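You operate a simulated robot arm through the tools that you are given. There is no shell and no other tool.

Carry out the task below with a simulated two-armed robot. There is one attempt and no reset: what you move stays moved.

JOB
Turn the brown rod's rings to the aisle, then varnish its tip bead.
Fine: tighten the clamp before you varnish; the tip stays in line; put the brush back and close the tin. Set down upright: varnish brush. A coat counts when it lies all over at full strength: go over it till it gets no stronger.

Only the result counts: the job must be done as asked and must still hold three seconds after the hand-in. Knocking over, shifting, dropping, spilling or breaking anything else fails it.

ROBOT AND FRAMES
Two 7-joint arms with fingered hands on one trunk that stands fixed in place. Base frame: the origin is at the foot of the trunk, x ahead of it, y to its left, z up. Lengths are in m, angles in degrees, forces in N, time in s.
The left shoulder is at [0.016, 0.163, 1.218], the right one opposite. Payload 4 kg a hand.
The tool frame of a hand sits at the grasp point between the pads (the TCP): z along the fingers, y along the line on which they close. The tips reach 0.036 m beyond it. Largest opening 0.124 m; the body of the gripper starts 0.042 m behind the TCP. The gripper is a hand of 4 fingers: y runs from the thumb to the fingers, the wrist lies at [-0.015, -0.099, -0.189] in the tool frame.
Orientation is that of the tool frame in the base frame, as [roll, pitch, yaw] about the fixed x, y, z axes, in that order (R = Rz(yaw) Ry(pitch) Rx(roll)). With the fingers straight down and the wrist toward the robot, the tool's x, y and z point along [0, 1, 0], [1, 0, 0] and [0, 0, -1] of the base frame.

CONTROLS
- The arms move only by the tool nudge_tool. It takes "left_moves", "right_moves" or both (then of equal length, played together; a hand with none holds still); each is a list of rows, each a list of 6 numbers: the shift along the tool's x, y, z in units of 40 mm (1.0 is 40 mm), then the turn, a rotation vector about the tool's x, y, z in units of 8 degrees (1.0 is 8 degrees). In form: [[tx, ty, tz, ax, ay, az], ...]. A call has 1 to 20 rows; each row shifts and turns the commanded pose from where the row before left it, along the tool's axes as they then stand. A call with a number of a shift or a turn outside -1 to 1 is refused whole. Rows are played at 5 a second. More than 0.05 m and 8.6 degrees between two rows, and nothing of the call is played. Where a pose cannot be reached the arm comes as near as it can. A force on the tool above 50 N (or 10 N above the force at the start of the call, whichever is more), or a blocked arm, ends the call early, and 0.2 s more pass. In this call time passes only in rows, and 0.2 s behind the last. The reply holds the time, the measured pose of the TCP, the force on the tool along the base axes, the opening and the grip force, in the units named above and with some noise, with the torque about the TCP (base axes, N m) and any sound that the robot's microphone picked up.
- Cameras (640 x 400 px; columns grow to the right, rows downward): "scene" is now at [0.0875, -0.037, 1.4703]; the picture's right is [-0.41, -0.91, 0.01], its down [-0.31, 0.13, -0.94] and it looks along [0.86, -0.39, -0.33] (base axes); focal length 214 px, centre (320, 200). "left" rides on the left gripper at [-0.075, -0.086, -0.123] in its tool frame; the picture's right is [-0.70, -0.34, 0.63], its down [0.64, -0.68, 0.35] and it looks along [0.32, 0.65, 0.69] (tool axes); focal length 275 px, centre (320, 200). "right" rides on the right gripper at [0.075, -0.086, -0.123] in its tool frame; the picture's right is [-0.70, 0.34, -0.63], its down [-0.64, -0.68, 0.35] and it looks along [-0.32, 0.65, 0.69] (tool axes); focal length 275 px, centre (320, 200). There is no depth. A picture from a camera that has moved, and an enlarged one, comes with that camera's place and axes in the base frame and with its lens.
- capture(camera): a new picture of that camera. It takes no simulated time.
- raise_lower(by): slides the trunk up (or, below 0, down) by that many m; the arms and the scene camera ride with it, the base frame stays. It gives what a move gives, with no picture.
- move_fingers(index, middle, ring, thumb_bend, thumb_turn, hand): sets how far each is bent, from 0 (flat) to 1 (curled in); at 0.3 the hand is open as for a grip, at 0.7 the pads meet at the TCP. One left out holds its place. A second passes; each finger stops where it meets its share of the squeeze, and holds until it gets a number again. It is the only way to open and close the hand. It gives what a move gives, with no picture; readings hold the bend of each and the force on the fingers (four entries, about 0 where the hand has none), thumb and palm. thumb_turn goes from beside the hand (0) to across from the fingers (1), as for a grip.
- turn_head(pan, tilt): turns the head with the scene camera to pan (to the left, within 86 degrees either way) and tilt (down, from -29 to 69), counted from straight ahead of the robot. It gives what a move gives.
- close_up(camera, box): a new picture of the part [left, top, right, bottom] of that camera's present view, enlarged. It takes no simulated time.
- sign_off(): hands the job in; it is judged then, once.

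Nothing tells you positions but the pictures and the camera data. Unless the task says otherwise, let go and move clear before handing in.

The tools are called after "Call:" by a JSON object that holds its "fn" and its "kwargs". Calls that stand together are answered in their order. nudge_tool: Moves the arms, as the interface text tells. Its arguments: {"type":"object","properties":{"left_moves":{"type":"array","items":{"type":"array","items":{"type":"number"}}},"right_moves":{"type":"array","items":{"type":"array","items":{"type":"number"}}}},"required":[]} The other tools are called the same way: raise_lower (by) slides the trunk up or down; move_fingers (index, middle, ring, thumb_bend, thumb_turn, hand) moves the fingers one by one; turn_head (pan, tilt) turns the head that bears the scene camera; capture (camera) takes a picture; close_up (camera, box) takes an enlarged picture of a part of a camera's view; sign_off () hands the job in.

At the start:

```text
clock: 0.0
left_eef_pos: [0.7528, -0.0056, 1.5977]
left_tool_rot: [-180.0, 0.0, 90.1]
left_ft_force: [0.4, -0.3, 0.3]
left_torque: [0.01, 0.0, -0.01]
left_gripper_width: 0.1239
left_gripper_force: 0.1
left_shape: jaw
left_bend: [0.3, 0.3, 0.3, 0.3, 0.98]
left_finger forces: [0.0, 0.0, 0.1, 0.0, 0.0, 0.0]
right_eef_pos: [0.4066, -0.4838, 1.5316]
right_tool_rot: [180.0, 0.0, 90.0]
right_ft_force: [0.5, 0.1, -0.7]
right_torque: [0.02, -0.01, -0.02]
right_gripper_width: 0.1236
right_gripper_force: 0.1
right_shape: jaw
right_bend: [0.3, 0.3, 0.3, 0.3, 0.98]
right_finger forces: [0.0, 0.1, 0.0, 0.1, 0.0, 0.0]
trunk travel left (down, up): [-0.375, 0.103]
head pan, tilt: [-24.2, 18.0]
```

scene: 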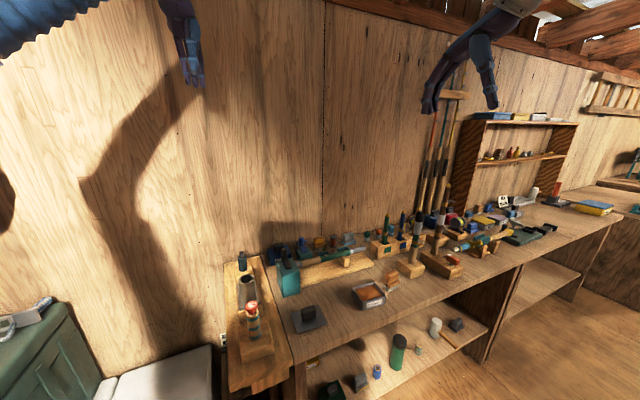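
right: 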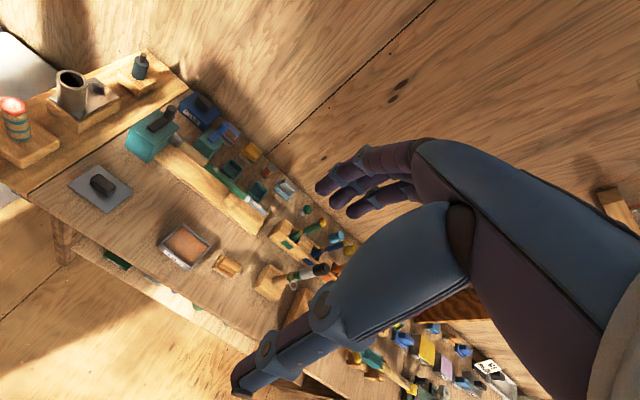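
left: 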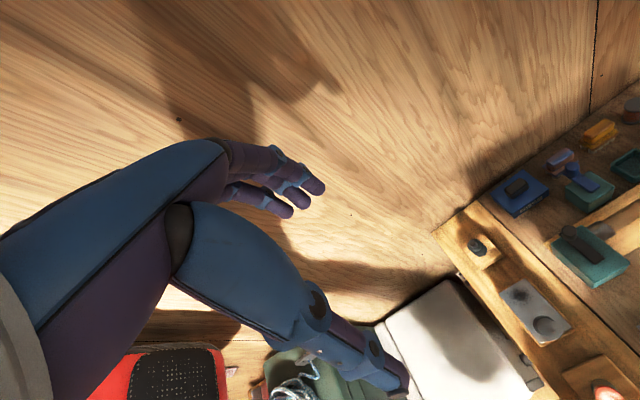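

I see a workbench in a shed with many objects; I need to find the brown rod, clamp, brush and varnish tin. I'll take close-ups of the scene first.

Call:
{"fn": "close_up", "kwargs": {"camera": "scene", "box": [210, 210, 370, 310]}}

Call:
{"fn": "close_up", "kwargs": {"camera": "scene", "box": [350, 190, 510, 290]}}

Call:
{"fn": "close_up", "kwargs": {"camera": "scene", "box": [210, 300, 370, 400]}}

Call:
{"fn": "close_up", "kwargs": {"camera": "scene", "box": [400, 60, 560, 160]}}

Call:
{"fn": "close_up", "kwargs": {"camera": "scene", "box": [460, 160, 640, 272]}}

```text
4.00 times, centred on (290, 260) of scene
camera zoom: at [0.0875, -0.037, 1.4703], right [-0.41, -0.91, 0.01], down [-0.31, 0.13, -0.94], along [0.86, -0.39, -0.33], focal length 858 px, centre (440, -40)
```

zoom: 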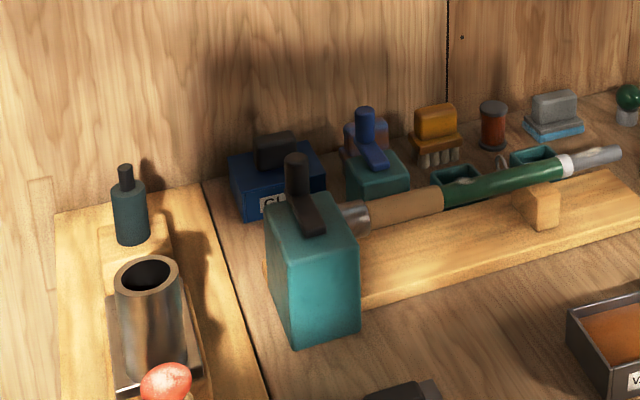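

```text
4.00 times, centred on (430, 240) of scene
camera zoom: at [0.0875, -0.037, 1.4703], right [-0.41, -0.91, 0.01], down [-0.31, 0.13, -0.94], along [0.86, -0.39, -0.33], focal length 858 px, centre (-120, 40)
```

zoom: 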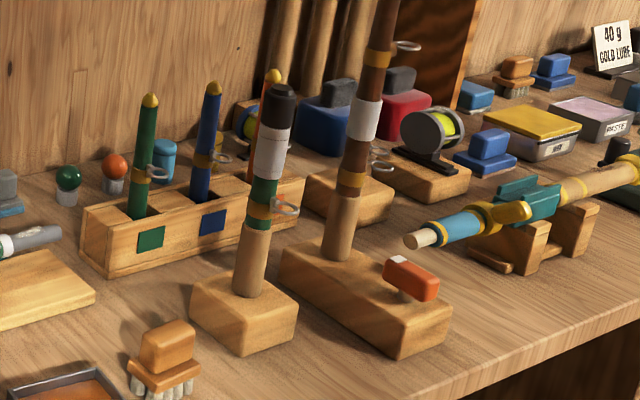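

```text
4.00 times, centred on (290, 350) of scene
camera zoom: at [0.0875, -0.037, 1.4703], right [-0.41, -0.91, 0.01], down [-0.31, 0.13, -0.94], along [0.86, -0.39, -0.33], focal length 858 px, centre (440, -400)
```

zoom: 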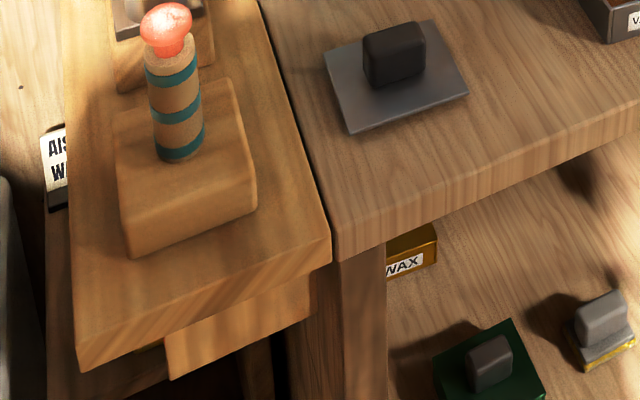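

```text
4.00 times, centred on (480, 110) of scene
camera zoom: at [0.0875, -0.037, 1.4703], right [-0.41, -0.91, 0.01], down [-0.31, 0.13, -0.94], along [0.86, -0.39, -0.33], focal length 858 px, centre (-320, 560)
```

zoom: 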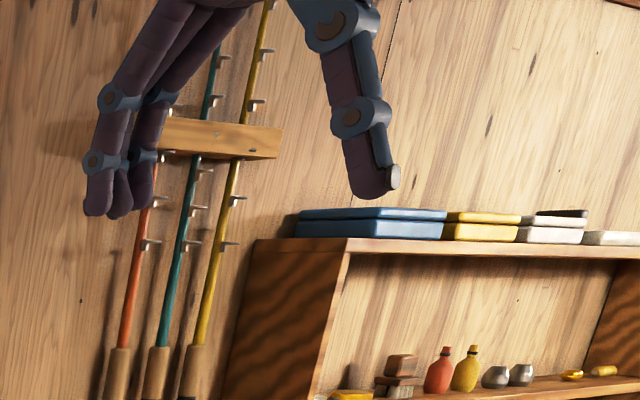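

```text
3.56 times, centred on (550, 216) of scene
camera zoom: at [0.0875, -0.037, 1.4703], right [-0.41, -0.91, 0.01], down [-0.31, 0.13, -0.94], along [0.86, -0.39, -0.33], focal length 763 px, centre (-498, 143)
```

zoom: 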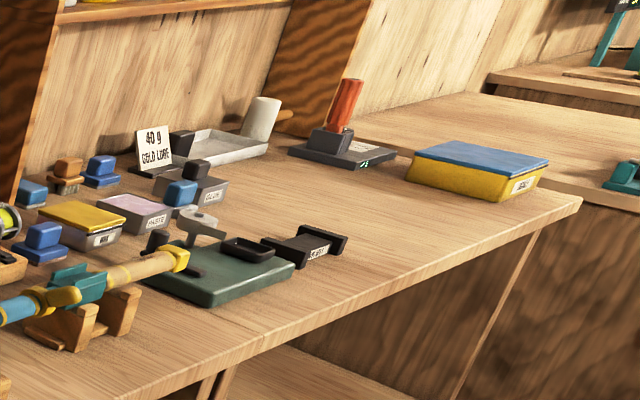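

The brown rod with rings appears to stand in a wooden block with an orange clamp lever, roughly ahead-right. I'll zoom in further and look around with the head.

Call:
{"fn": "close_up", "kwargs": {"camera": "scene", "box": [400, 190, 480, 240]}}

Call:
{"fn": "close_up", "kwargs": {"camera": "scene", "box": [400, 230, 480, 280]}}

Call:
{"fn": "close_up", "kwargs": {"camera": "scene", "box": [360, 200, 440, 250]}}

Call:
{"fn": "turn_head", "kwargs": {"pan": -20, "tilt": 40}}

Call:
{"fn": "capture", "kwargs": {"camera": "scene"}}

```text
8.00 times, centred on (440, 215) of scene
camera zoom: at [0.0875, -0.037, 1.4703], right [-0.41, -0.91, 0.01], down [-0.31, 0.13, -0.94], along [0.86, -0.39, -0.33], focal length 1716 px, centre (-640, 80)
```

zoom: 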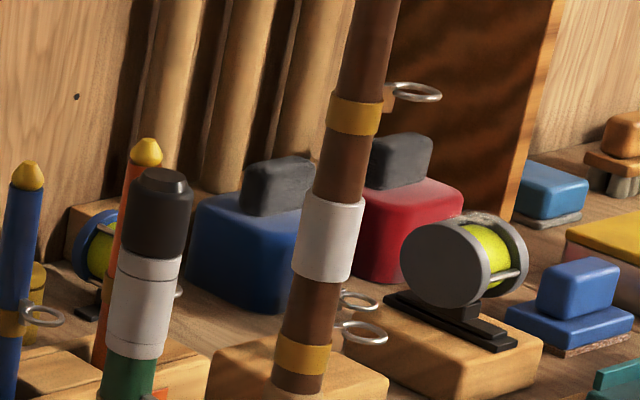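

```text
8.00 times, centred on (440, 255) of scene
camera zoom: at [0.0875, -0.037, 1.4703], right [-0.41, -0.91, 0.01], down [-0.31, 0.13, -0.94], along [0.86, -0.39, -0.33], focal length 1716 px, centre (-640, -240)
```

zoom: 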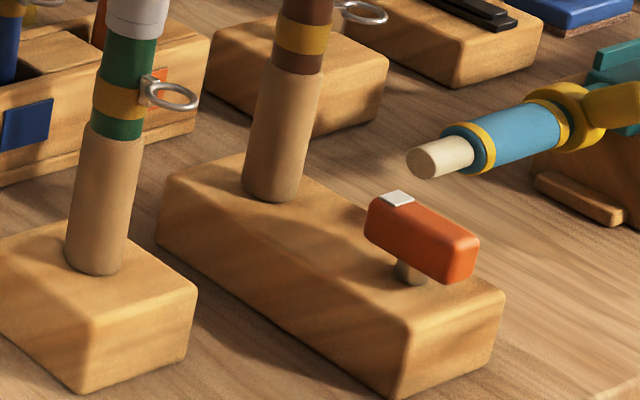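

```text
8.00 times, centred on (400, 225) of scene
camera zoom: at [0.0875, -0.037, 1.4703], right [-0.41, -0.91, 0.01], down [-0.31, 0.13, -0.94], along [0.86, -0.39, -0.33], focal length 1716 px, centre (-320, 0)
```

zoom: 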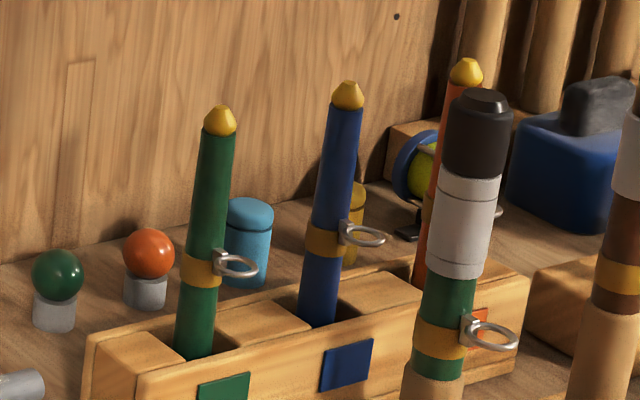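

```text
clock: 0.9
left_eef_pos: [0.7523, -0.0057, 1.597]
left_tool_rot: [-180.0, 0.1, 90.1]
left_ft_force: [0.4, 0.5, 0.3]
left_torque: [0.02, 0.0, 0.0]
left_gripper_width: 0.1237
left_gripper_force: 0.1
left_shape: jaw
left_bend: [0.3, 0.3, 0.3, 0.3, 0.98]
left_finger forces: [0.0, 0.1, 0.0, 0.0, 0.0, 0.0]
right_eef_pos: [0.4064, -0.4843, 1.532]
right_tool_rot: [180.0, 0.0, 90.0]
right_ft_force: [0.2, 0.3, -0.9]
right_torque: [0.02, -0.01, 0.0]
right_gripper_width: 0.1237
right_gripper_force: 0.1
right_shape: jaw
right_bend: [0.3, 0.3, 0.3, 0.3, 0.98]
right_finger forces: [0.0, 0.0, 0.0, 0.1, 0.0, 0.0]
trunk travel left (down, up): [-0.375, 0.103]
head pan, tilt: [-20.0, 40.0]
```

```text
taken
camera scene: at [0.0814, -0.0279, 1.4358], right [-0.34, -0.94, 0.01], down [-0.62, 0.22, -0.75], along [0.7, -0.26, -0.66], focal length 214 px, centre (320, 200)
```

scene: 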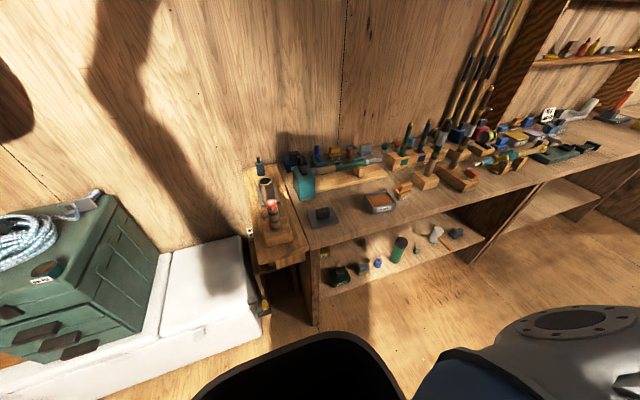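

The bench runs from ahead to the right. I'll zoom on the signs (there was one reading "AIS…") and on the rod area from this angle.

Call:
{"fn": "close_up", "kwargs": {"camera": "scene", "box": [220, 150, 320, 270]}}

Call:
{"fn": "close_up", "kwargs": {"camera": "scene", "box": [280, 120, 400, 220]}}

Call:
{"fn": "close_up", "kwargs": {"camera": "scene", "box": [380, 110, 500, 200]}}

Call:
{"fn": "close_up", "kwargs": {"camera": "scene", "box": [500, 60, 640, 170]}}

Call:
{"fn": "close_up", "kwargs": {"camera": "scene", "box": [310, 210, 480, 310]}}

```text
3.33 times, centred on (270, 210) of scene
camera zoom: at [0.0814, -0.0279, 1.4358], right [-0.34, -0.94, 0.01], down [-0.62, 0.22, -0.75], along [0.7, -0.26, -0.66], focal length 715 px, centre (487, 167)
```

zoom: 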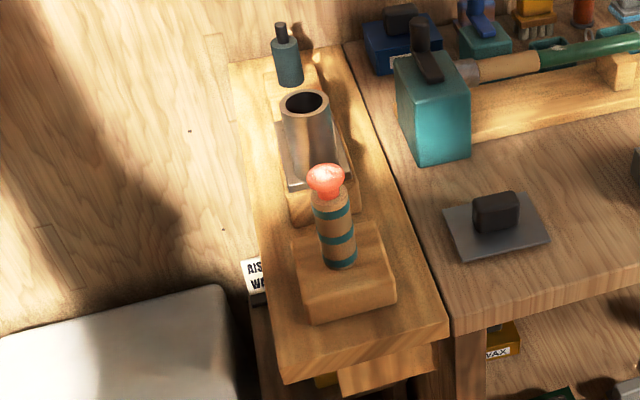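

```text
4.00 times, centred on (340, 170) of scene
camera zoom: at [0.0814, -0.0279, 1.4358], right [-0.34, -0.94, 0.01], down [-0.62, 0.22, -0.75], along [0.7, -0.26, -0.66], focal length 858 px, centre (240, 320)
```

zoom: 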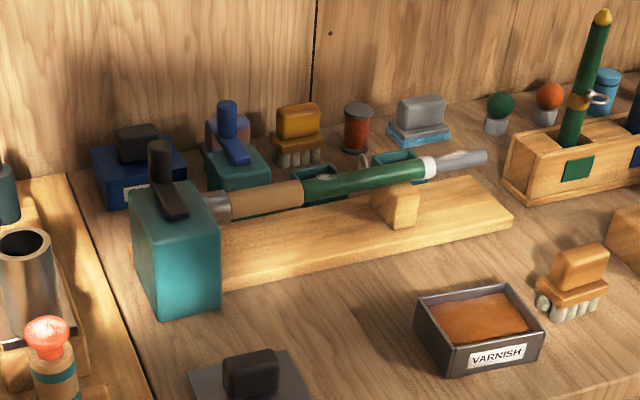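

```text
4.44 times, centred on (440, 155) of scene
camera zoom: at [0.0814, -0.0279, 1.4358], right [-0.34, -0.94, 0.01], down [-0.62, 0.22, -0.75], along [0.7, -0.26, -0.66], focal length 953 px, centre (-213, 400)
```

zoom: 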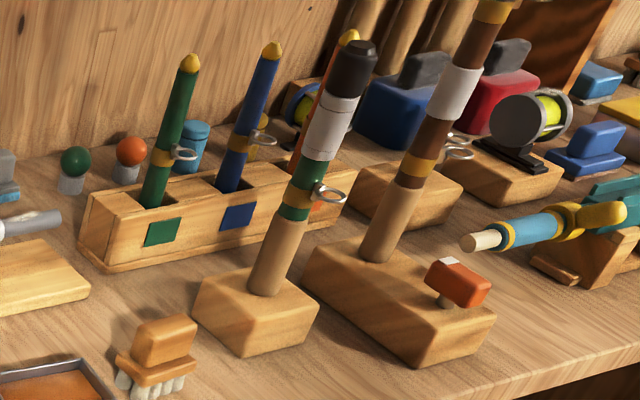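

```text
3.64 times, centred on (570, 115) of scene
camera zoom: at [0.0814, -0.0279, 1.4358], right [-0.34, -0.94, 0.01], down [-0.62, 0.22, -0.75], along [0.7, -0.26, -0.66], focal length 780 px, centre (-589, 509)
```

zoom: 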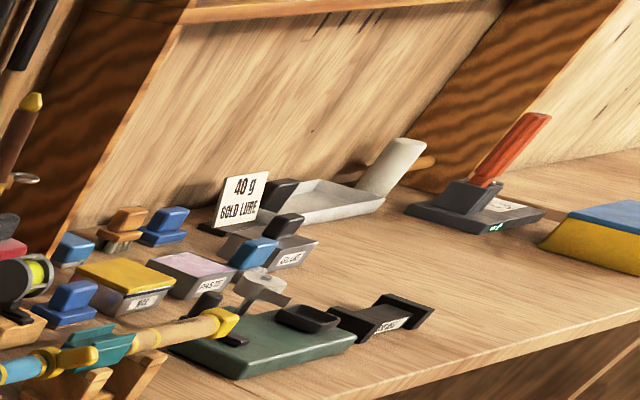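

```text
3.76 times, centred on (395, 260) of scene
camera zoom: at [0.0814, -0.0279, 1.4358], right [-0.34, -0.94, 0.01], down [-0.62, 0.22, -0.75], along [0.7, -0.26, -0.66], focal length 807 px, centre (38, -26)
```

zoom: 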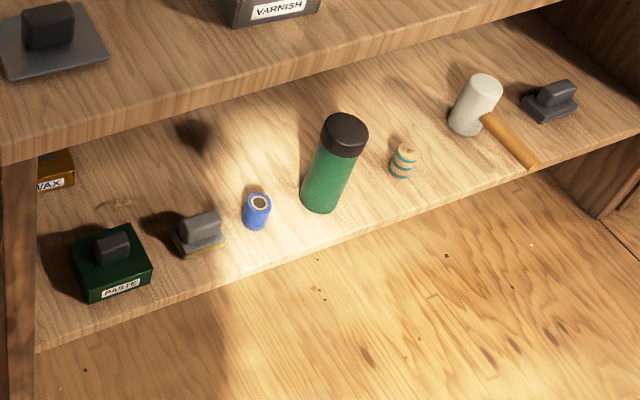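

The varnish tin is open (dark box labelled VARNISH), its lid is probably the grey plate with a black knob, and the brown rod with the yellow tip bead stands in the block with the orange clamp. Next I'll read the sign and inspect the rod's rings and tip.

Call:
{"fn": "close_up", "kwargs": {"camera": "scene", "box": [236, 215, 276, 250]}}

Call:
{"fn": "close_up", "kwargs": {"camera": "scene", "box": [430, 70, 510, 190]}}

Call:
{"fn": "close_up", "kwargs": {"camera": "left", "box": [420, 80, 640, 400]}}

Call:
{"fn": "close_up", "kwargs": {"camera": "right", "box": [60, 60, 400, 300]}}

Call:
{"fn": "close_up", "kwargs": {"camera": "right", "box": [240, 180, 540, 400]}}

```text
11.43 times, centred on (256, 232) of scene
camera zoom: at [0.0814, -0.0279, 1.4358], right [-0.34, -0.94, 0.01], down [-0.62, 0.22, -0.75], along [0.7, -0.26, -0.66], focal length 2451 px, centre (1051, -171)
```

zoom: 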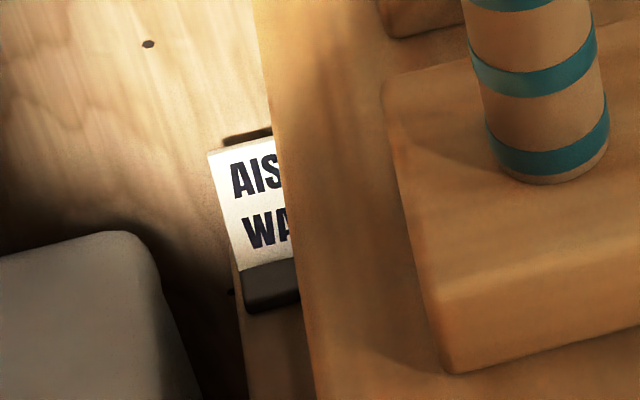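

```text
3.33 times, centred on (470, 130) of scene
camera zoom: at [0.0814, -0.0279, 1.4358], right [-0.34, -0.94, 0.01], down [-0.62, 0.22, -0.75], along [0.7, -0.26, -0.66], focal length 715 px, centre (-180, 433)
```

zoom: 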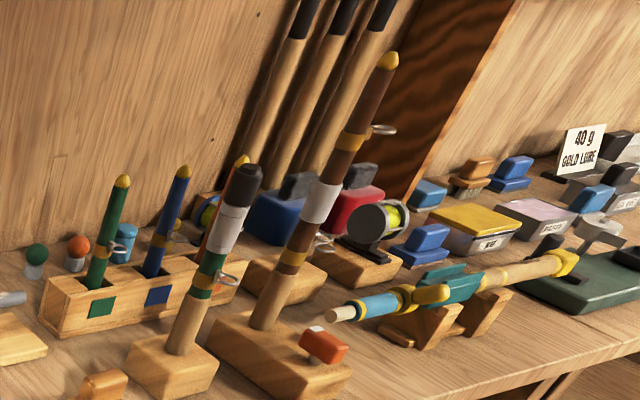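

```text
1.25 times, centred on (530, 240) of left
camera zoom: at [0.6665, -0.0804, 1.7211], right [-0.34, -0.7, -0.63], down [-0.68, 0.64, -0.35], along [0.65, 0.32, -0.69], focal length 344 px, centre (58, 150)
```

zoom: 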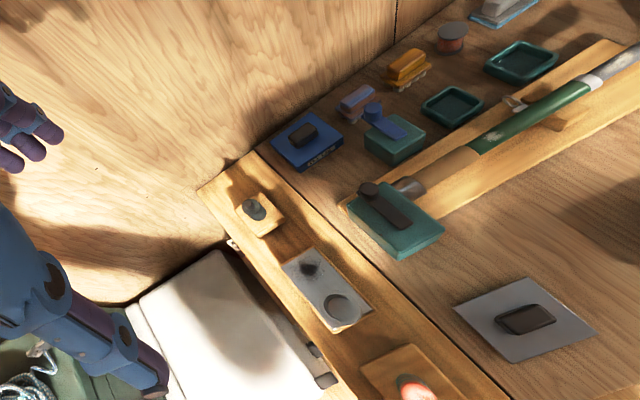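

```text
1.67 times, centred on (230, 180) of right
camera zoom: at [0.3211, -0.4097, 1.654], right [0.34, -0.7, 0.63], down [-0.68, -0.64, -0.35], along [0.65, -0.32, -0.69], focal length 459 px, centre (470, 233)
```

zoom: 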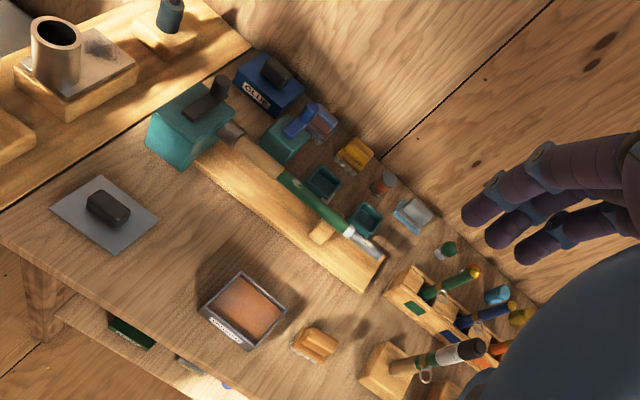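

```text
1.82 times, centred on (390, 290) of right
camera zoom: at [0.3211, -0.4097, 1.654], right [0.34, -0.7, 0.63], down [-0.68, -0.64, -0.35], along [0.65, -0.32, -0.69], focal length 500 px, centre (193, 36)
```

zoom: 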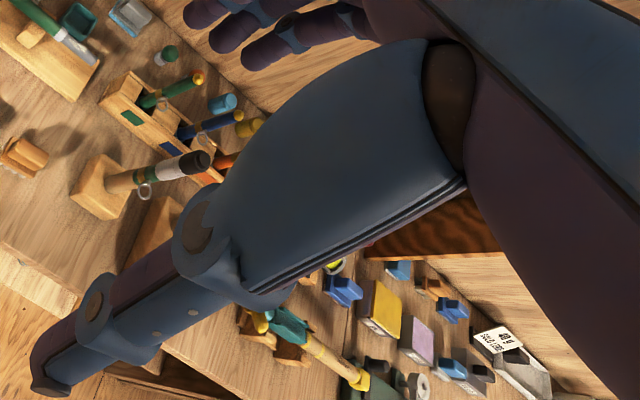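

I've roughly located the rods (about x 0.64, y −0.73 to −0.88, block top z about 0.91). Before planning I'll look around the room for the aisle.

Call:
{"fn": "turn_head", "kwargs": {"pan": 60, "tilt": 15}}

Call:
{"fn": "capture", "kwargs": {"camera": "scene"}}

Call:
{"fn": "turn_head", "kwargs": {"pan": -80, "tilt": 20}}

Call:
{"fn": "capture", "kwargs": {"camera": "scene"}}

Call:
{"fn": "turn_head", "kwargs": {"pan": -55, "tilt": 35}}

Call:
{"fn": "capture", "kwargs": {"camera": "scene"}}

Call:
{"fn": "close_up", "kwargs": {"camera": "scene", "box": [200, 100, 440, 250]}}

```text
clock: 2.4
left_eef_pos: [0.7539, -0.006, 1.5974]
left_tool_rot: [180.0, 0.0, 90.1]
left_ft_force: [0.1, -0.3, 0.3]
left_torque: [-0.03, 0.01, -0.02]
left_gripper_width: 0.1233
left_gripper_force: 0.2
left_shape: jaw
left_bend: [0.3, 0.3, 0.3, 0.3, 0.98]
left_finger forces: [0.0, 0.1, 0.0, 0.0, 0.0, 0.1]
right_eef_pos: [0.406, -0.4841, 1.532]
right_tool_rot: [179.9, -0.1, 90.0]
right_ft_force: [-0.3, 0.5, 1.2]
right_torque: [-0.01, 0.02, 0.0]
right_gripper_width: 0.1237
right_gripper_force: 0.1
right_shape: jaw
right_bend: [0.3, 0.3, 0.3, 0.3, 0.98]
right_finger forces: [0.0, 0.0, 0.0, 0.0, 0.0, 0.0]
trunk travel left (down, up): [-0.375, 0.103]
head pan, tilt: [60.0, 15.0]
```

```text
taken
camera scene: at [0.0493, 0.0821, 1.4762], right [0.87, -0.5, -0.02], down [-0.16, -0.22, -0.96], along [0.48, 0.84, -0.27], focal length 214 px, centre (320, 200)
```

scene: 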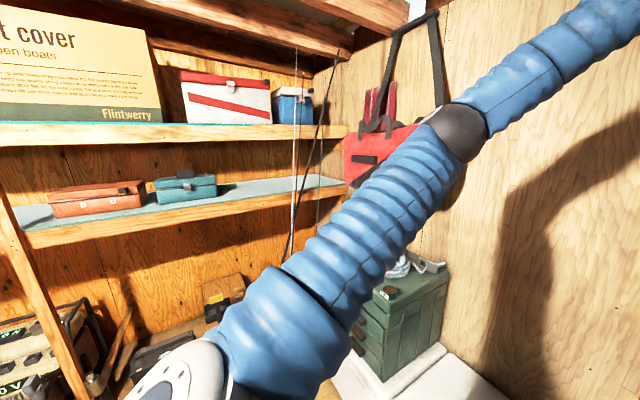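

```text
clock: 4.6
left_eef_pos: [0.7533, -0.0066, 1.5976]
left_tool_rot: [-180.0, 0.0, 89.9]
left_ft_force: [0.7, -0.5, 0.4]
left_torque: [-0.06, -0.01, -0.01]
left_gripper_width: 0.1239
left_gripper_force: 0.2
left_shape: jaw
left_bend: [0.3, 0.3, 0.3, 0.3, 0.98]
left_finger forces: [0.1, 0.0, 0.0, 0.0, 0.0, 0.0]
right_eef_pos: [0.4052, -0.4843, 1.5312]
right_tool_rot: [-180.0, -0.1, 90.0]
right_ft_force: [-0.3, 0.6, -0.7]
right_torque: [0.0, -0.03, 0.0]
right_gripper_width: 0.1238
right_gripper_force: 0.0
right_shape: jaw
right_bend: [0.3, 0.3, 0.3, 0.3, 0.98]
right_finger forces: [0.0, 0.0, 0.0, 0.0, 0.0, 0.0]
trunk travel left (down, up): [-0.375, 0.103]
head pan, tilt: [-80.0, 20.0]
```

```text
taken
camera scene: at [0.0186, -0.0905, 1.4689], right [-0.98, -0.17, 0.03], down [-0.08, 0.34, -0.94], along [0.15, -0.93, -0.35], focal length 214 px, centre (320, 200)
```

scene: 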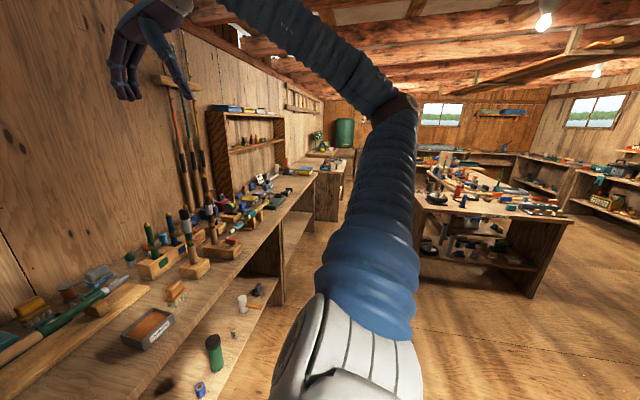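

```text
clock: 5.5
left_eef_pos: [0.7537, -0.0067, 1.598]
left_tool_rot: [180.0, 0.0, 90.0]
left_ft_force: [0.0, 0.4, 0.2]
left_torque: [0.01, 0.0, 0.01]
left_gripper_width: 0.1233
left_gripper_force: 0.1
left_shape: jaw
left_bend: [0.3, 0.3, 0.3, 0.3, 0.98]
left_finger forces: [0.1, 0.0, 0.0, 0.0, 0.1, 0.0]
right_eef_pos: [0.4062, -0.4852, 1.5319]
right_tool_rot: [-180.0, 0.1, 90.0]
right_ft_force: [0.6, -0.2, 0.3]
right_torque: [0.01, 0.03, 0.02]
right_gripper_width: 0.1237
right_gripper_force: 0.0
right_shape: jaw
right_bend: [0.3, 0.3, 0.3, 0.3, 0.98]
right_finger forces: [0.1, 0.0, 0.0, 0.0, 0.0, 0.1]
trunk travel left (down, up): [-0.375, 0.103]
head pan, tilt: [-55.0, 35.0]
```

```text
taken
camera scene: at [0.0521, -0.071, 1.4441], right [-0.82, -0.57, 0.02], down [-0.35, 0.47, -0.81], along [0.45, -0.67, -0.59], focal length 214 px, centre (320, 200)
```

scene: 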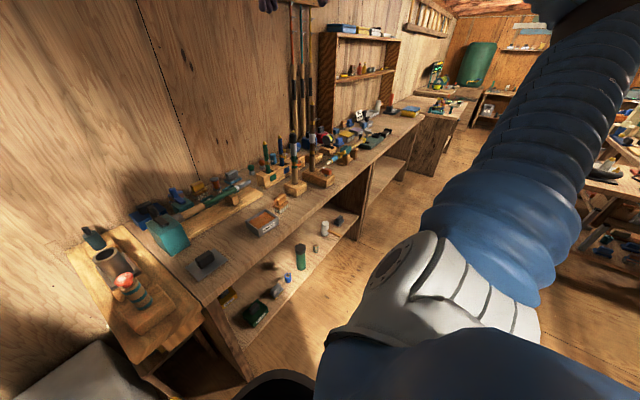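

```text
2.67 times, centred on (320, 175) of scene
camera zoom: at [0.0521, -0.071, 1.4441], right [-0.82, -0.57, 0.02], down [-0.35, 0.47, -0.81], along [0.45, -0.67, -0.59], focal length 572 px, centre (320, 267)
```

zoom: 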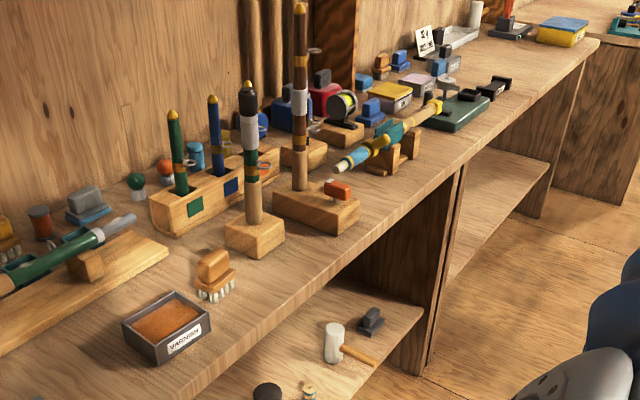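

The bench runs along a wall at larger x, and the front edge is at x about 0.47, so the robot stands in the walkway. I'll pan left so the head camera shifts and I can read the whole sign by the bench end.

Call:
{"fn": "turn_head", "kwargs": {"pan": 35, "tilt": 40}}

Call:
{"fn": "capture", "kwargs": {"camera": "scene"}}

```text
clock: 7.2
left_eef_pos: [0.7535, -0.0073, 1.5977]
left_tool_rot: [-180.0, 0.0, 90.0]
left_ft_force: [0.1, 0.6, 0.1]
left_torque: [-0.01, 0.0, 0.0]
left_gripper_width: 0.1236
left_gripper_force: 0.0
left_shape: jaw
left_bend: [0.3, 0.3, 0.3, 0.3, 0.98]
left_finger forces: [0.0, 0.1, 0.1, 0.1, 0.1, 0.0]
right_eef_pos: [0.4067, -0.4844, 1.5324]
right_tool_rot: [179.9, 0.0, 89.9]
right_ft_force: [-0.1, -0.2, -0.1]
right_torque: [-0.06, 0.01, -0.01]
right_gripper_width: 0.1235
right_gripper_force: 0.1
right_shape: jaw
right_bend: [0.3, 0.3, 0.3, 0.3, 0.98]
right_finger forces: [0.0, 0.0, 0.0, 0.0, 0.1, 0.0]
trunk travel left (down, up): [-0.375, 0.103]
head pan, tilt: [35.0, 40.0]
```

```text
taken
camera scene: at [0.0712, 0.0499, 1.436], right [0.57, -0.82, -0.02], down [-0.55, -0.37, -0.75], along [0.61, 0.44, -0.66], focal length 214 px, centre (320, 200)
```

scene: 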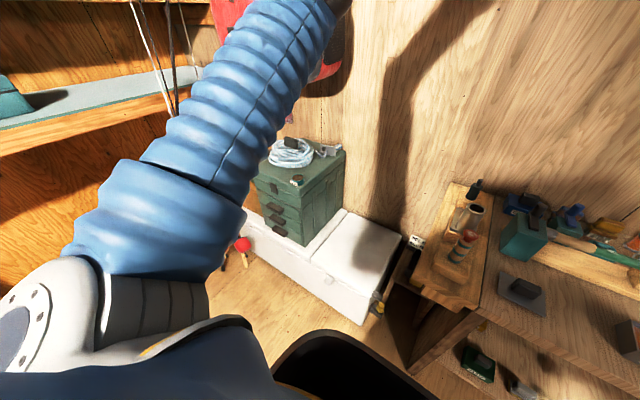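

Call:
{"fn": "close_up", "kwargs": {"camera": "scene", "box": [396, 222, 436, 262]}}

Call:
{"fn": "close_up", "kwargs": {"camera": "scene", "box": [380, 170, 540, 320]}}

Call:
{"fn": "close_up", "kwargs": {"camera": "scene", "box": [360, 280, 420, 330]}}

```text
10.00 times, centred on (416, 242) of scene
camera zoom: at [0.0712, 0.0499, 1.436], right [0.57, -0.82, -0.02], down [-0.55, -0.37, -0.75], along [0.61, 0.44, -0.66], focal length 2145 px, centre (-640, -220)
```

zoom: 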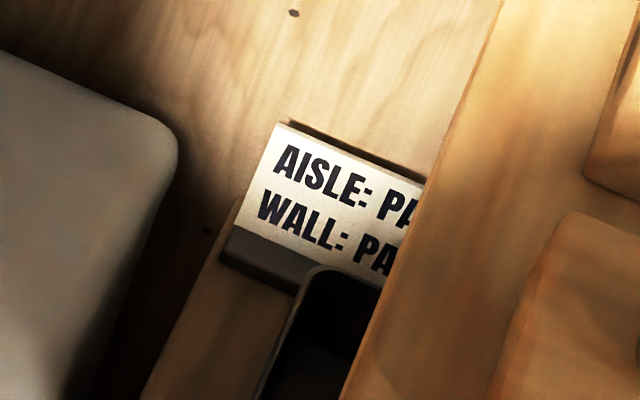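

```text
2.67 times, centred on (460, 245) of scene
camera zoom: at [0.0712, 0.0499, 1.436], right [0.57, -0.82, -0.02], down [-0.55, -0.37, -0.75], along [0.61, 0.44, -0.66], focal length 572 px, centre (-53, 80)
```

zoom: 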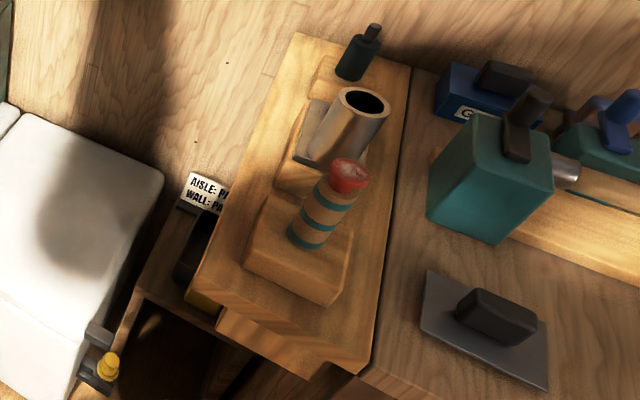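

```text
8.00 times, centred on (390, 305) of scene
camera zoom: at [0.0712, 0.0499, 1.436], right [0.57, -0.82, -0.02], down [-0.55, -0.37, -0.75], along [0.61, 0.44, -0.66], focal length 1716 px, centre (-240, -640)
```

zoom: 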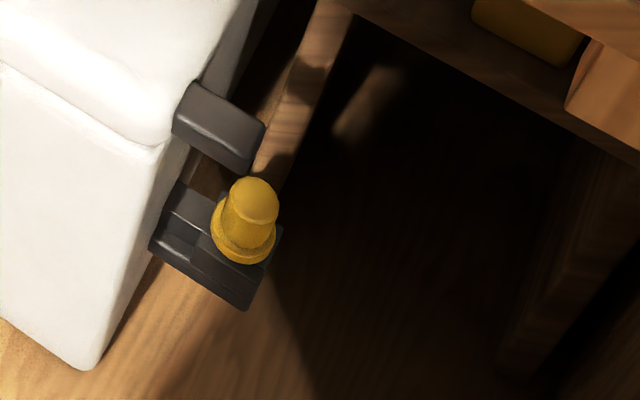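

The sign is only about where paste/paint tins go; the aisle is the open side away from the wall (−x, toward the robot). Now I'll inspect the rod, clamp, brush and lid closely.

Call:
{"fn": "turn_head", "kwargs": {"pan": -53, "tilt": 30}}

Call:
{"fn": "capture", "kwargs": {"camera": "scene"}}

Call:
{"fn": "close_up", "kwargs": {"camera": "scene", "box": [275, 95, 355, 145]}}

Call:
{"fn": "close_up", "kwargs": {"camera": "scene", "box": [275, 140, 355, 190]}}

Call:
{"fn": "close_up", "kwargs": {"camera": "scene", "box": [225, 180, 305, 230]}}

Call:
{"fn": "close_up", "kwargs": {"camera": "scene", "box": [130, 200, 250, 275]}}

```text
clock: 8.8
left_eef_pos: [0.7535, -0.006, 1.5988]
left_tool_rot: [-179.9, 0.0, 90.0]
left_ft_force: [0.3, 0.0, 0.3]
left_torque: [0.0, 0.0, -0.02]
left_gripper_width: 0.1238
left_gripper_force: 0.1
left_shape: jaw
left_bend: [0.3, 0.3, 0.3, 0.3, 0.98]
left_finger forces: [0.0, 0.1, 0.0, 0.0, 0.0, 0.1]
right_eef_pos: [0.4065, -0.4846, 1.5316]
right_tool_rot: [-180.0, 0.0, 90.0]
right_ft_force: [-0.6, -0.2, 0.2]
right_torque: [0.01, 0.0, -0.04]
right_gripper_width: 0.1236
right_gripper_force: 0.0
right_shape: jaw
right_bend: [0.3, 0.3, 0.3, 0.3, 0.98]
right_finger forces: [0.1, 0.1, 0.0, 0.0, 0.1, 0.0]
trunk travel left (down, up): [-0.375, 0.103]
head pan, tilt: [-53.0, 30.0]
```

```text
taken
camera scene: at [0.0564, -0.071, 1.4518], right [-0.8, -0.6, 0.02], down [-0.32, 0.4, -0.86], along [0.51, -0.69, -0.51], focal length 214 px, centre (320, 200)
```

scene: 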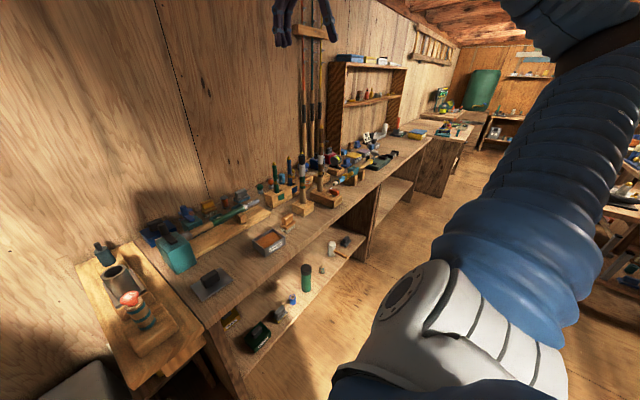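

```text
8.00 times, centred on (315, 120) of scene
camera zoom: at [0.0564, -0.071, 1.4518], right [-0.8, -0.6, 0.02], down [-0.32, 0.4, -0.86], along [0.51, -0.69, -0.51], focal length 1716 px, centre (360, 840)
```

zoom: 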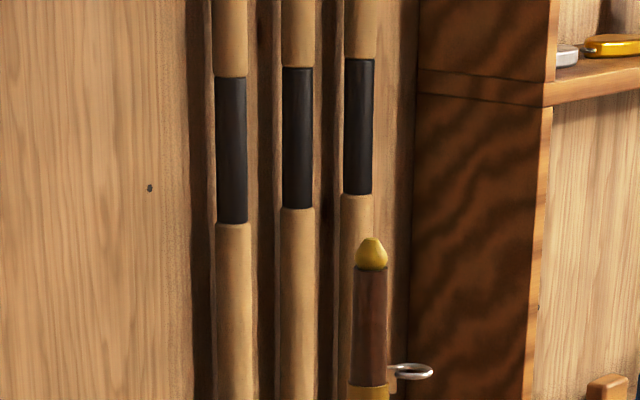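

```text
8.00 times, centred on (315, 165) of scene
camera zoom: at [0.0564, -0.071, 1.4518], right [-0.8, -0.6, 0.02], down [-0.32, 0.4, -0.86], along [0.51, -0.69, -0.51], focal length 1716 px, centre (360, 480)
```

zoom: 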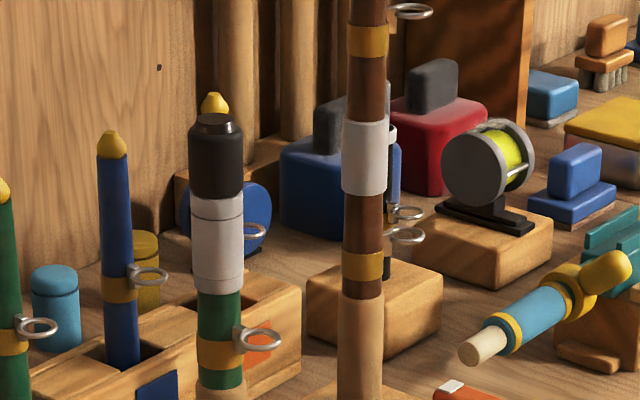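

```text
8.00 times, centred on (265, 205) of scene
camera zoom: at [0.0564, -0.071, 1.4518], right [-0.8, -0.6, 0.02], down [-0.32, 0.4, -0.86], along [0.51, -0.69, -0.51], focal length 1716 px, centre (760, 160)
```

zoom: 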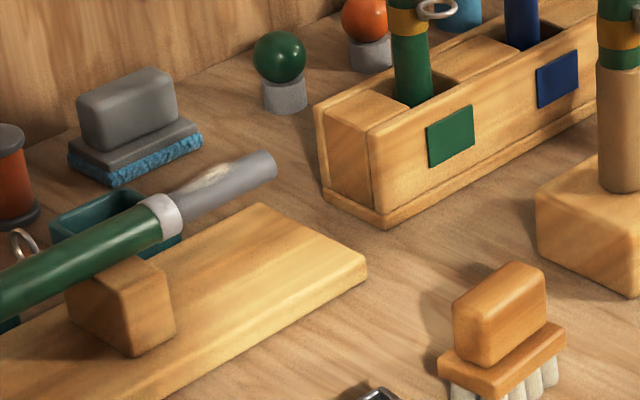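

```text
5.33 times, centred on (190, 238) of scene
camera zoom: at [0.0564, -0.071, 1.4518], right [-0.8, -0.6, 0.02], down [-0.32, 0.4, -0.86], along [0.51, -0.69, -0.51], focal length 1144 px, centre (1013, 0)
```

zoom: 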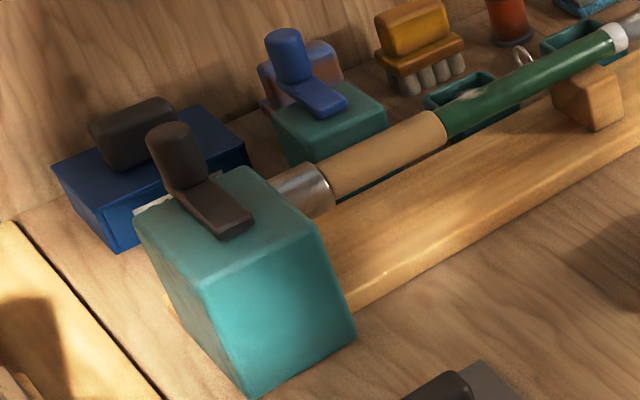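

The brown rod is vertical near (0.64, −0.87), tip bead about z 1.24, its rings sticking out toward the robot's right. I'll move the right hand so its camera looks at the rod from nearby.

Call:
{"fn": "nudge_tool", "kwargs": {"right_moves": [[-0.9, 0.39, 0.33, 0, 0, 0], [-0.9, 0.39, 0.33, 0, 0, 0], [-0.9, 0.39, 0.33, 0, 0, 0], [-0.9, 0.39, 0.33, 0, 0, 0], [-0.9, 0.39, 0.33, 0, 0, 0], [-0.9, 0.39, 0.33, 0, 0, 0], [0, 0, 0, 0, 0, 0.9], [0, 0, 0, 0, 0, 0.9], [0, 0, 0, 0, 0, 0.9], [0, 0, 0, 0, 0, 0.9], [0, 0, 0, 0, 0, 0.9], [0, 0, 0, 0, 0, 0.9], [0, 0, 0, 0, 0, 0.85]]}}

Call:
{"fn": "capture", "kwargs": {"camera": "right"}}

Call:
{"fn": "capture", "kwargs": {"camera": "scene"}}

```text
clock: 11.6
left_eef_pos: [0.7531, -0.0047, 1.5969]
left_tool_rot: [180.0, 0.1, 89.9]
left_ft_force: [0.3, -0.8, 0.0]
left_torque: [0.01, -0.01, 0.0]
left_gripper_width: 0.1234
left_gripper_force: 0.1
left_shape: jaw
left_bend: [0.3, 0.3, 0.3, 0.3, 0.98]
left_finger forces: [0.0, 0.0, 0.1, 0.0, 0.0, 0.0]
right_eef_pos: [0.5008, -0.6995, 1.453]
right_tool_rot: [180.0, 0.0, 39.9]
right_ft_force: [-0.4, 0.0, -0.5]
right_torque: [-0.01, 0.01, 0.01]
right_gripper_width: 0.1237
right_gripper_force: 0.0
right_shape: jaw
right_bend: [0.3, 0.3, 0.3, 0.3, 0.98]
right_finger forces: [0.0, 0.0, 0.0, 0.0, 0.0, 0.0]
trunk travel left (down, up): [-0.375, 0.103]
head pan, tilt: [-53.0, 30.0]
```

```text
taken
camera right: at [0.503, -0.5858, 1.5751], right [-0.32, -0.71, 0.63], down [-0.93, 0.11, -0.35], along [0.17, -0.7, -0.69], focal length 275 px, centre (320, 200)
```

right: 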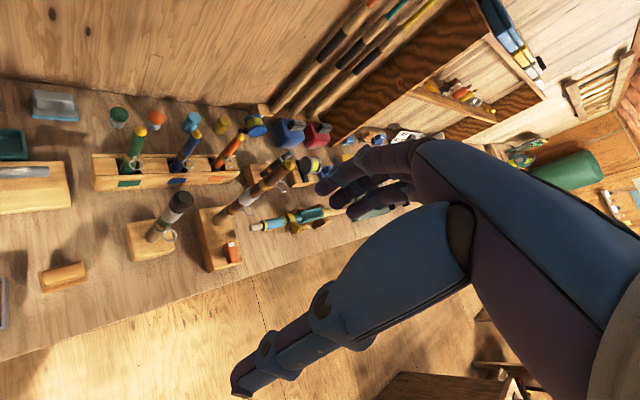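

```text
taken
camera scene: at [0.0564, -0.07, 1.4518], right [-0.8, -0.6, 0.02], down [-0.32, 0.4, -0.86], along [0.51, -0.69, -0.51], focal length 214 px, centre (320, 200)
```

scene: 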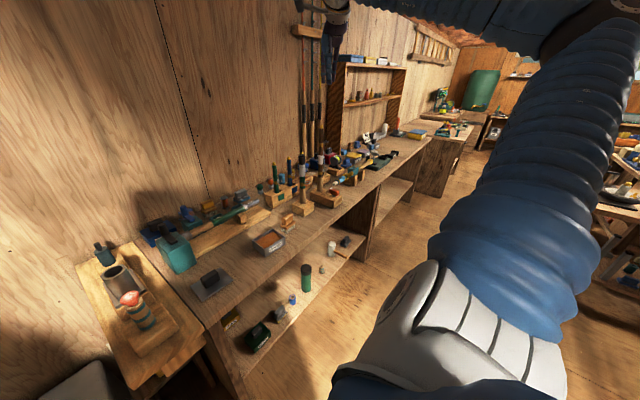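

Call:
{"fn": "close_up", "kwargs": {"camera": "right", "box": [180, 130, 340, 280]}}

Call:
{"fn": "close_up", "kwargs": {"camera": "right", "box": [260, 140, 320, 200]}}

Call:
{"fn": "close_up", "kwargs": {"camera": "right", "box": [190, 200, 260, 280]}}

Call:
{"fn": "close_up", "kwargs": {"camera": "right", "box": [0, 80, 240, 300]}}

```text
2.67 times, centred on (260, 205) of right
camera zoom: at [0.503, -0.5858, 1.5751], right [-0.32, -0.71, 0.63], down [-0.93, 0.11, -0.35], along [0.17, -0.7, -0.69], focal length 734 px, centre (480, 187)
```

zoom: 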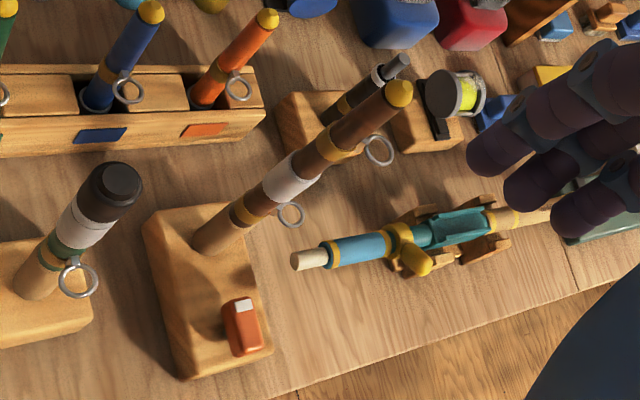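

```text
6.67 times, centred on (290, 170) of right
camera zoom: at [0.503, -0.5858, 1.5751], right [-0.32, -0.71, 0.63], down [-0.93, 0.11, -0.35], along [0.17, -0.7, -0.69], focal length 1835 px, centre (520, 400)
```

zoom: 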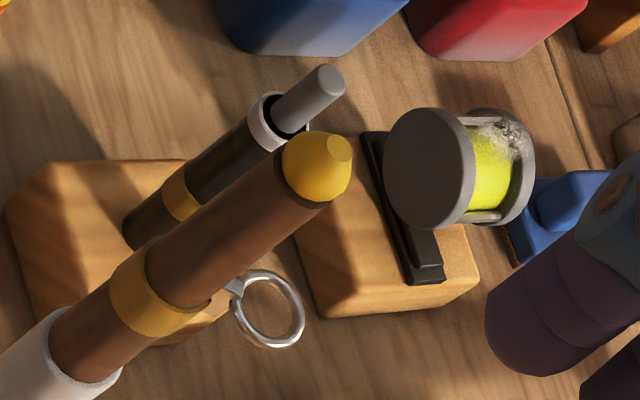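

```text
5.00 times, centred on (225, 240) of right
camera zoom: at [0.503, -0.5858, 1.5751], right [-0.32, -0.71, 0.63], down [-0.93, 0.11, -0.35], along [0.17, -0.7, -0.69], focal length 1376 px, centre (795, 0)
```

zoom: 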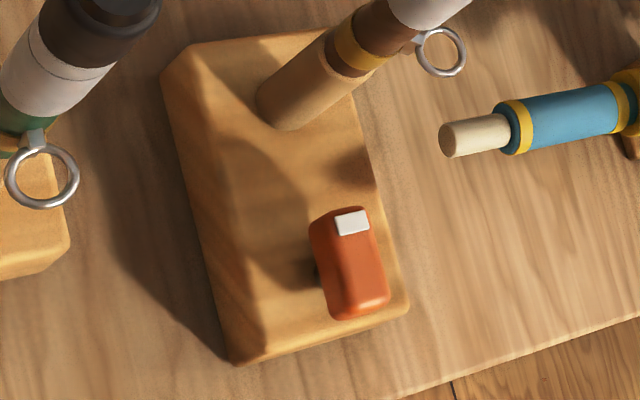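

```text
1.82 times, centred on (120, 190) of right
camera zoom: at [0.503, -0.5858, 1.5751], right [-0.32, -0.71, 0.63], down [-0.93, 0.11, -0.35], along [0.17, -0.7, -0.69], focal length 500 px, centre (684, 218)
```

zoom: 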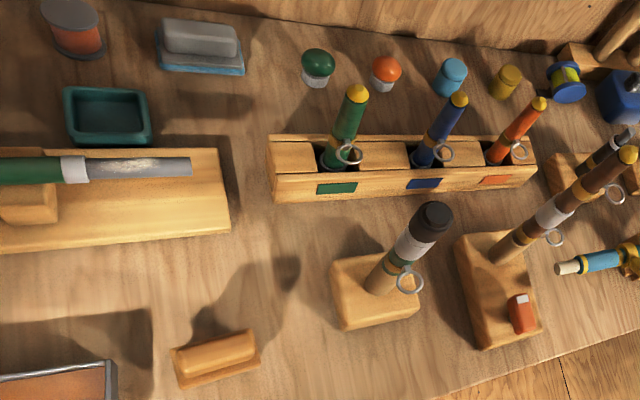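

The rings point roughly between the robot's right and front; I need a more exact angle, so I'll take high zooms of both rings from both cameras.

Call:
{"fn": "close_up", "kwargs": {"camera": "scene", "box": [308, 120, 340, 145]}}

Call:
{"fn": "close_up", "kwargs": {"camera": "scene", "box": [308, 155, 340, 180]}}

Call:
{"fn": "close_up", "kwargs": {"camera": "right", "box": [272, 158, 304, 198]}}

Call:
{"fn": "close_up", "kwargs": {"camera": "right", "box": [252, 192, 300, 232]}}

```text
16.00 times, centred on (324, 132) of scene
camera zoom: at [0.0564, -0.07, 1.4518], right [-0.8, -0.6, 0.02], down [-0.32, 0.4, -0.86], along [0.51, -0.69, -0.51], focal length 3432 px, centre (256, 1280)
```

zoom: 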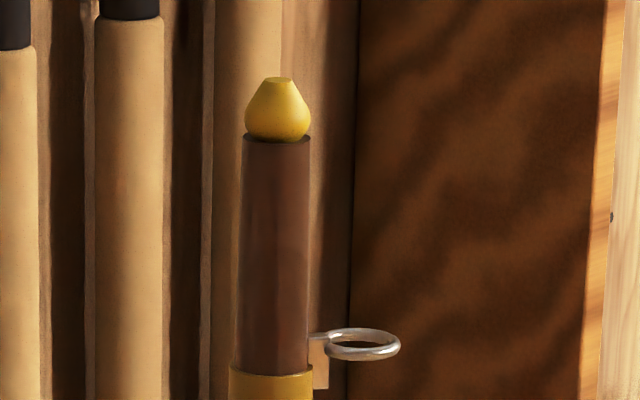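

```text
16.00 times, centred on (324, 168) of scene
camera zoom: at [0.0564, -0.07, 1.4518], right [-0.8, -0.6, 0.02], down [-0.32, 0.4, -0.86], along [0.51, -0.69, -0.51], focal length 3432 px, centre (256, 720)
```

zoom: 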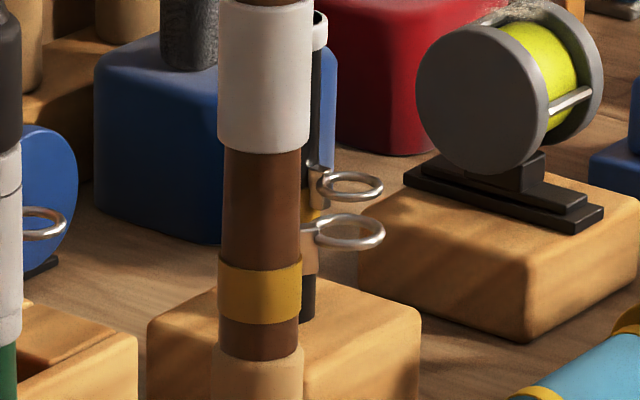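

```text
10.00 times, centred on (288, 178) of right
camera zoom: at [0.503, -0.5858, 1.5751], right [-0.32, -0.71, 0.63], down [-0.93, 0.11, -0.35], along [0.17, -0.7, -0.69], focal length 2753 px, centre (640, 420)
```

zoom: 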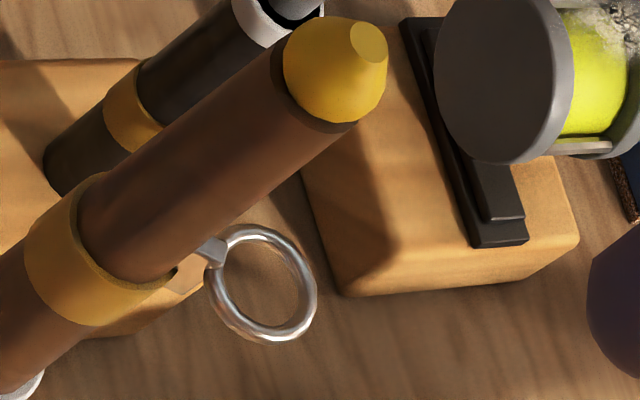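

```text
10.00 times, centred on (276, 212) of right
camera zoom: at [0.503, -0.5858, 1.5751], right [-0.32, -0.71, 0.63], down [-0.93, 0.11, -0.35], along [0.17, -0.7, -0.69], focal length 2753 px, centre (760, 80)
```

zoom: 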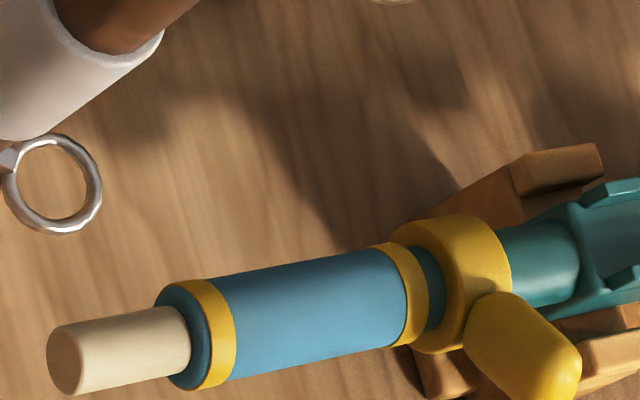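

Ring azimuth comes out near −127° (rotated from +x), so the rod needs roughly a 50° clockwise turn as seen from above. I'll lower the trunk a little for reach and get a second set of views for triangulation.

Call:
{"fn": "raise_lower", "kwargs": {"by": -0.1}}

Call:
{"fn": "capture", "kwargs": {"camera": "right"}}

Call:
{"fn": "close_up", "kwargs": {"camera": "right", "box": [150, 130, 310, 250]}}

Call:
{"fn": "close_up", "kwargs": {"camera": "scene", "box": [260, 90, 380, 165]}}

```text
clock: 12.9
left_eef_pos: [0.7522, -0.006, 1.4989]
left_tool_rot: [180.0, 0.0, 90.1]
left_ft_force: [1.5, -0.2, 0.1]
left_torque: [-0.01, -0.04, 0.01]
left_gripper_width: 0.1237
left_gripper_force: 0.0
left_shape: jaw
left_bend: [0.3, 0.3, 0.3, 0.3, 0.98]
left_finger forces: [0.0, 0.1, 0.0, 0.0, 0.1, 0.0]
right_eef_pos: [0.4995, -0.6991, 1.3532]
right_tool_rot: [180.0, -0.1, 40.0]
right_ft_force: [0.3, -0.6, 1.1]
right_torque: [-0.01, 0.01, -0.01]
right_gripper_width: 0.1236
right_gripper_force: 0.1
right_shape: jaw
right_bend: [0.3, 0.3, 0.3, 0.3, 0.98]
right_finger forces: [0.0, 0.1, 0.0, 0.0, 0.0, 0.0]
trunk travel left (down, up): [-0.275, 0.203]
head pan, tilt: [-53.0, 30.0]
```

```text
taken
camera right: at [0.5018, -0.5866, 1.4756], right [-0.32, -0.71, 0.63], down [-0.93, 0.11, -0.35], along [0.18, -0.7, -0.69], focal length 275 px, centre (320, 200)
```

right: 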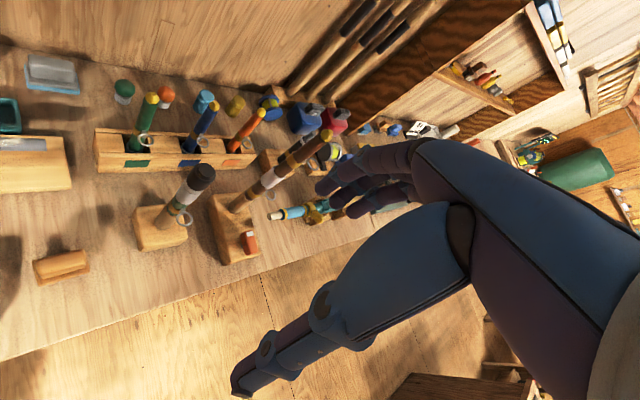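

```text
3.33 times, centred on (230, 190) of right
camera zoom: at [0.5018, -0.5866, 1.4756], right [-0.32, -0.71, 0.63], down [-0.93, 0.11, -0.35], along [0.18, -0.7, -0.69], focal length 918 px, centre (620, 233)
```

zoom: 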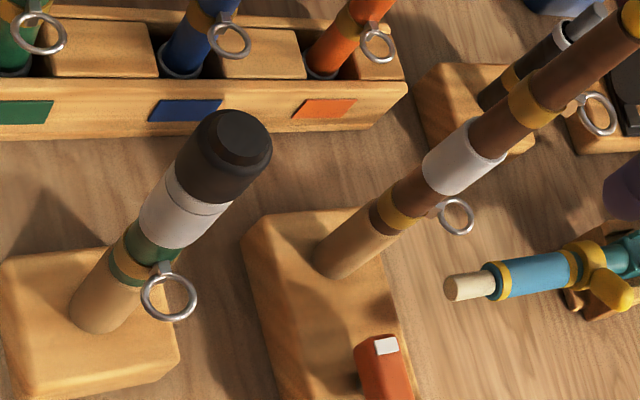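

```text
5.33 times, centred on (320, 128) of scene
camera zoom: at [0.0877, -0.0709, 1.3447], right [-0.79, -0.6, 0.08], down [-0.39, 0.4, -0.83], along [0.47, -0.69, -0.55], focal length 1144 px, centre (320, 587)
```

zoom: 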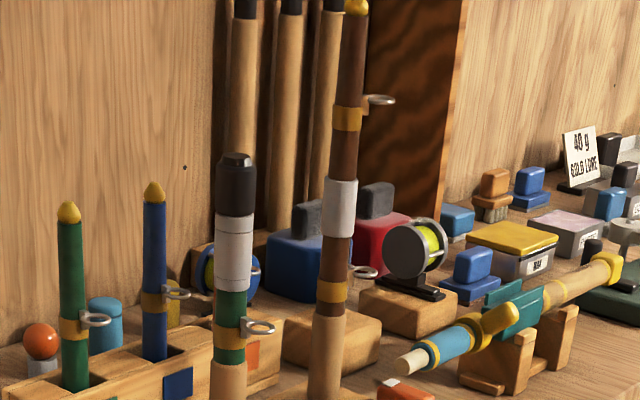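

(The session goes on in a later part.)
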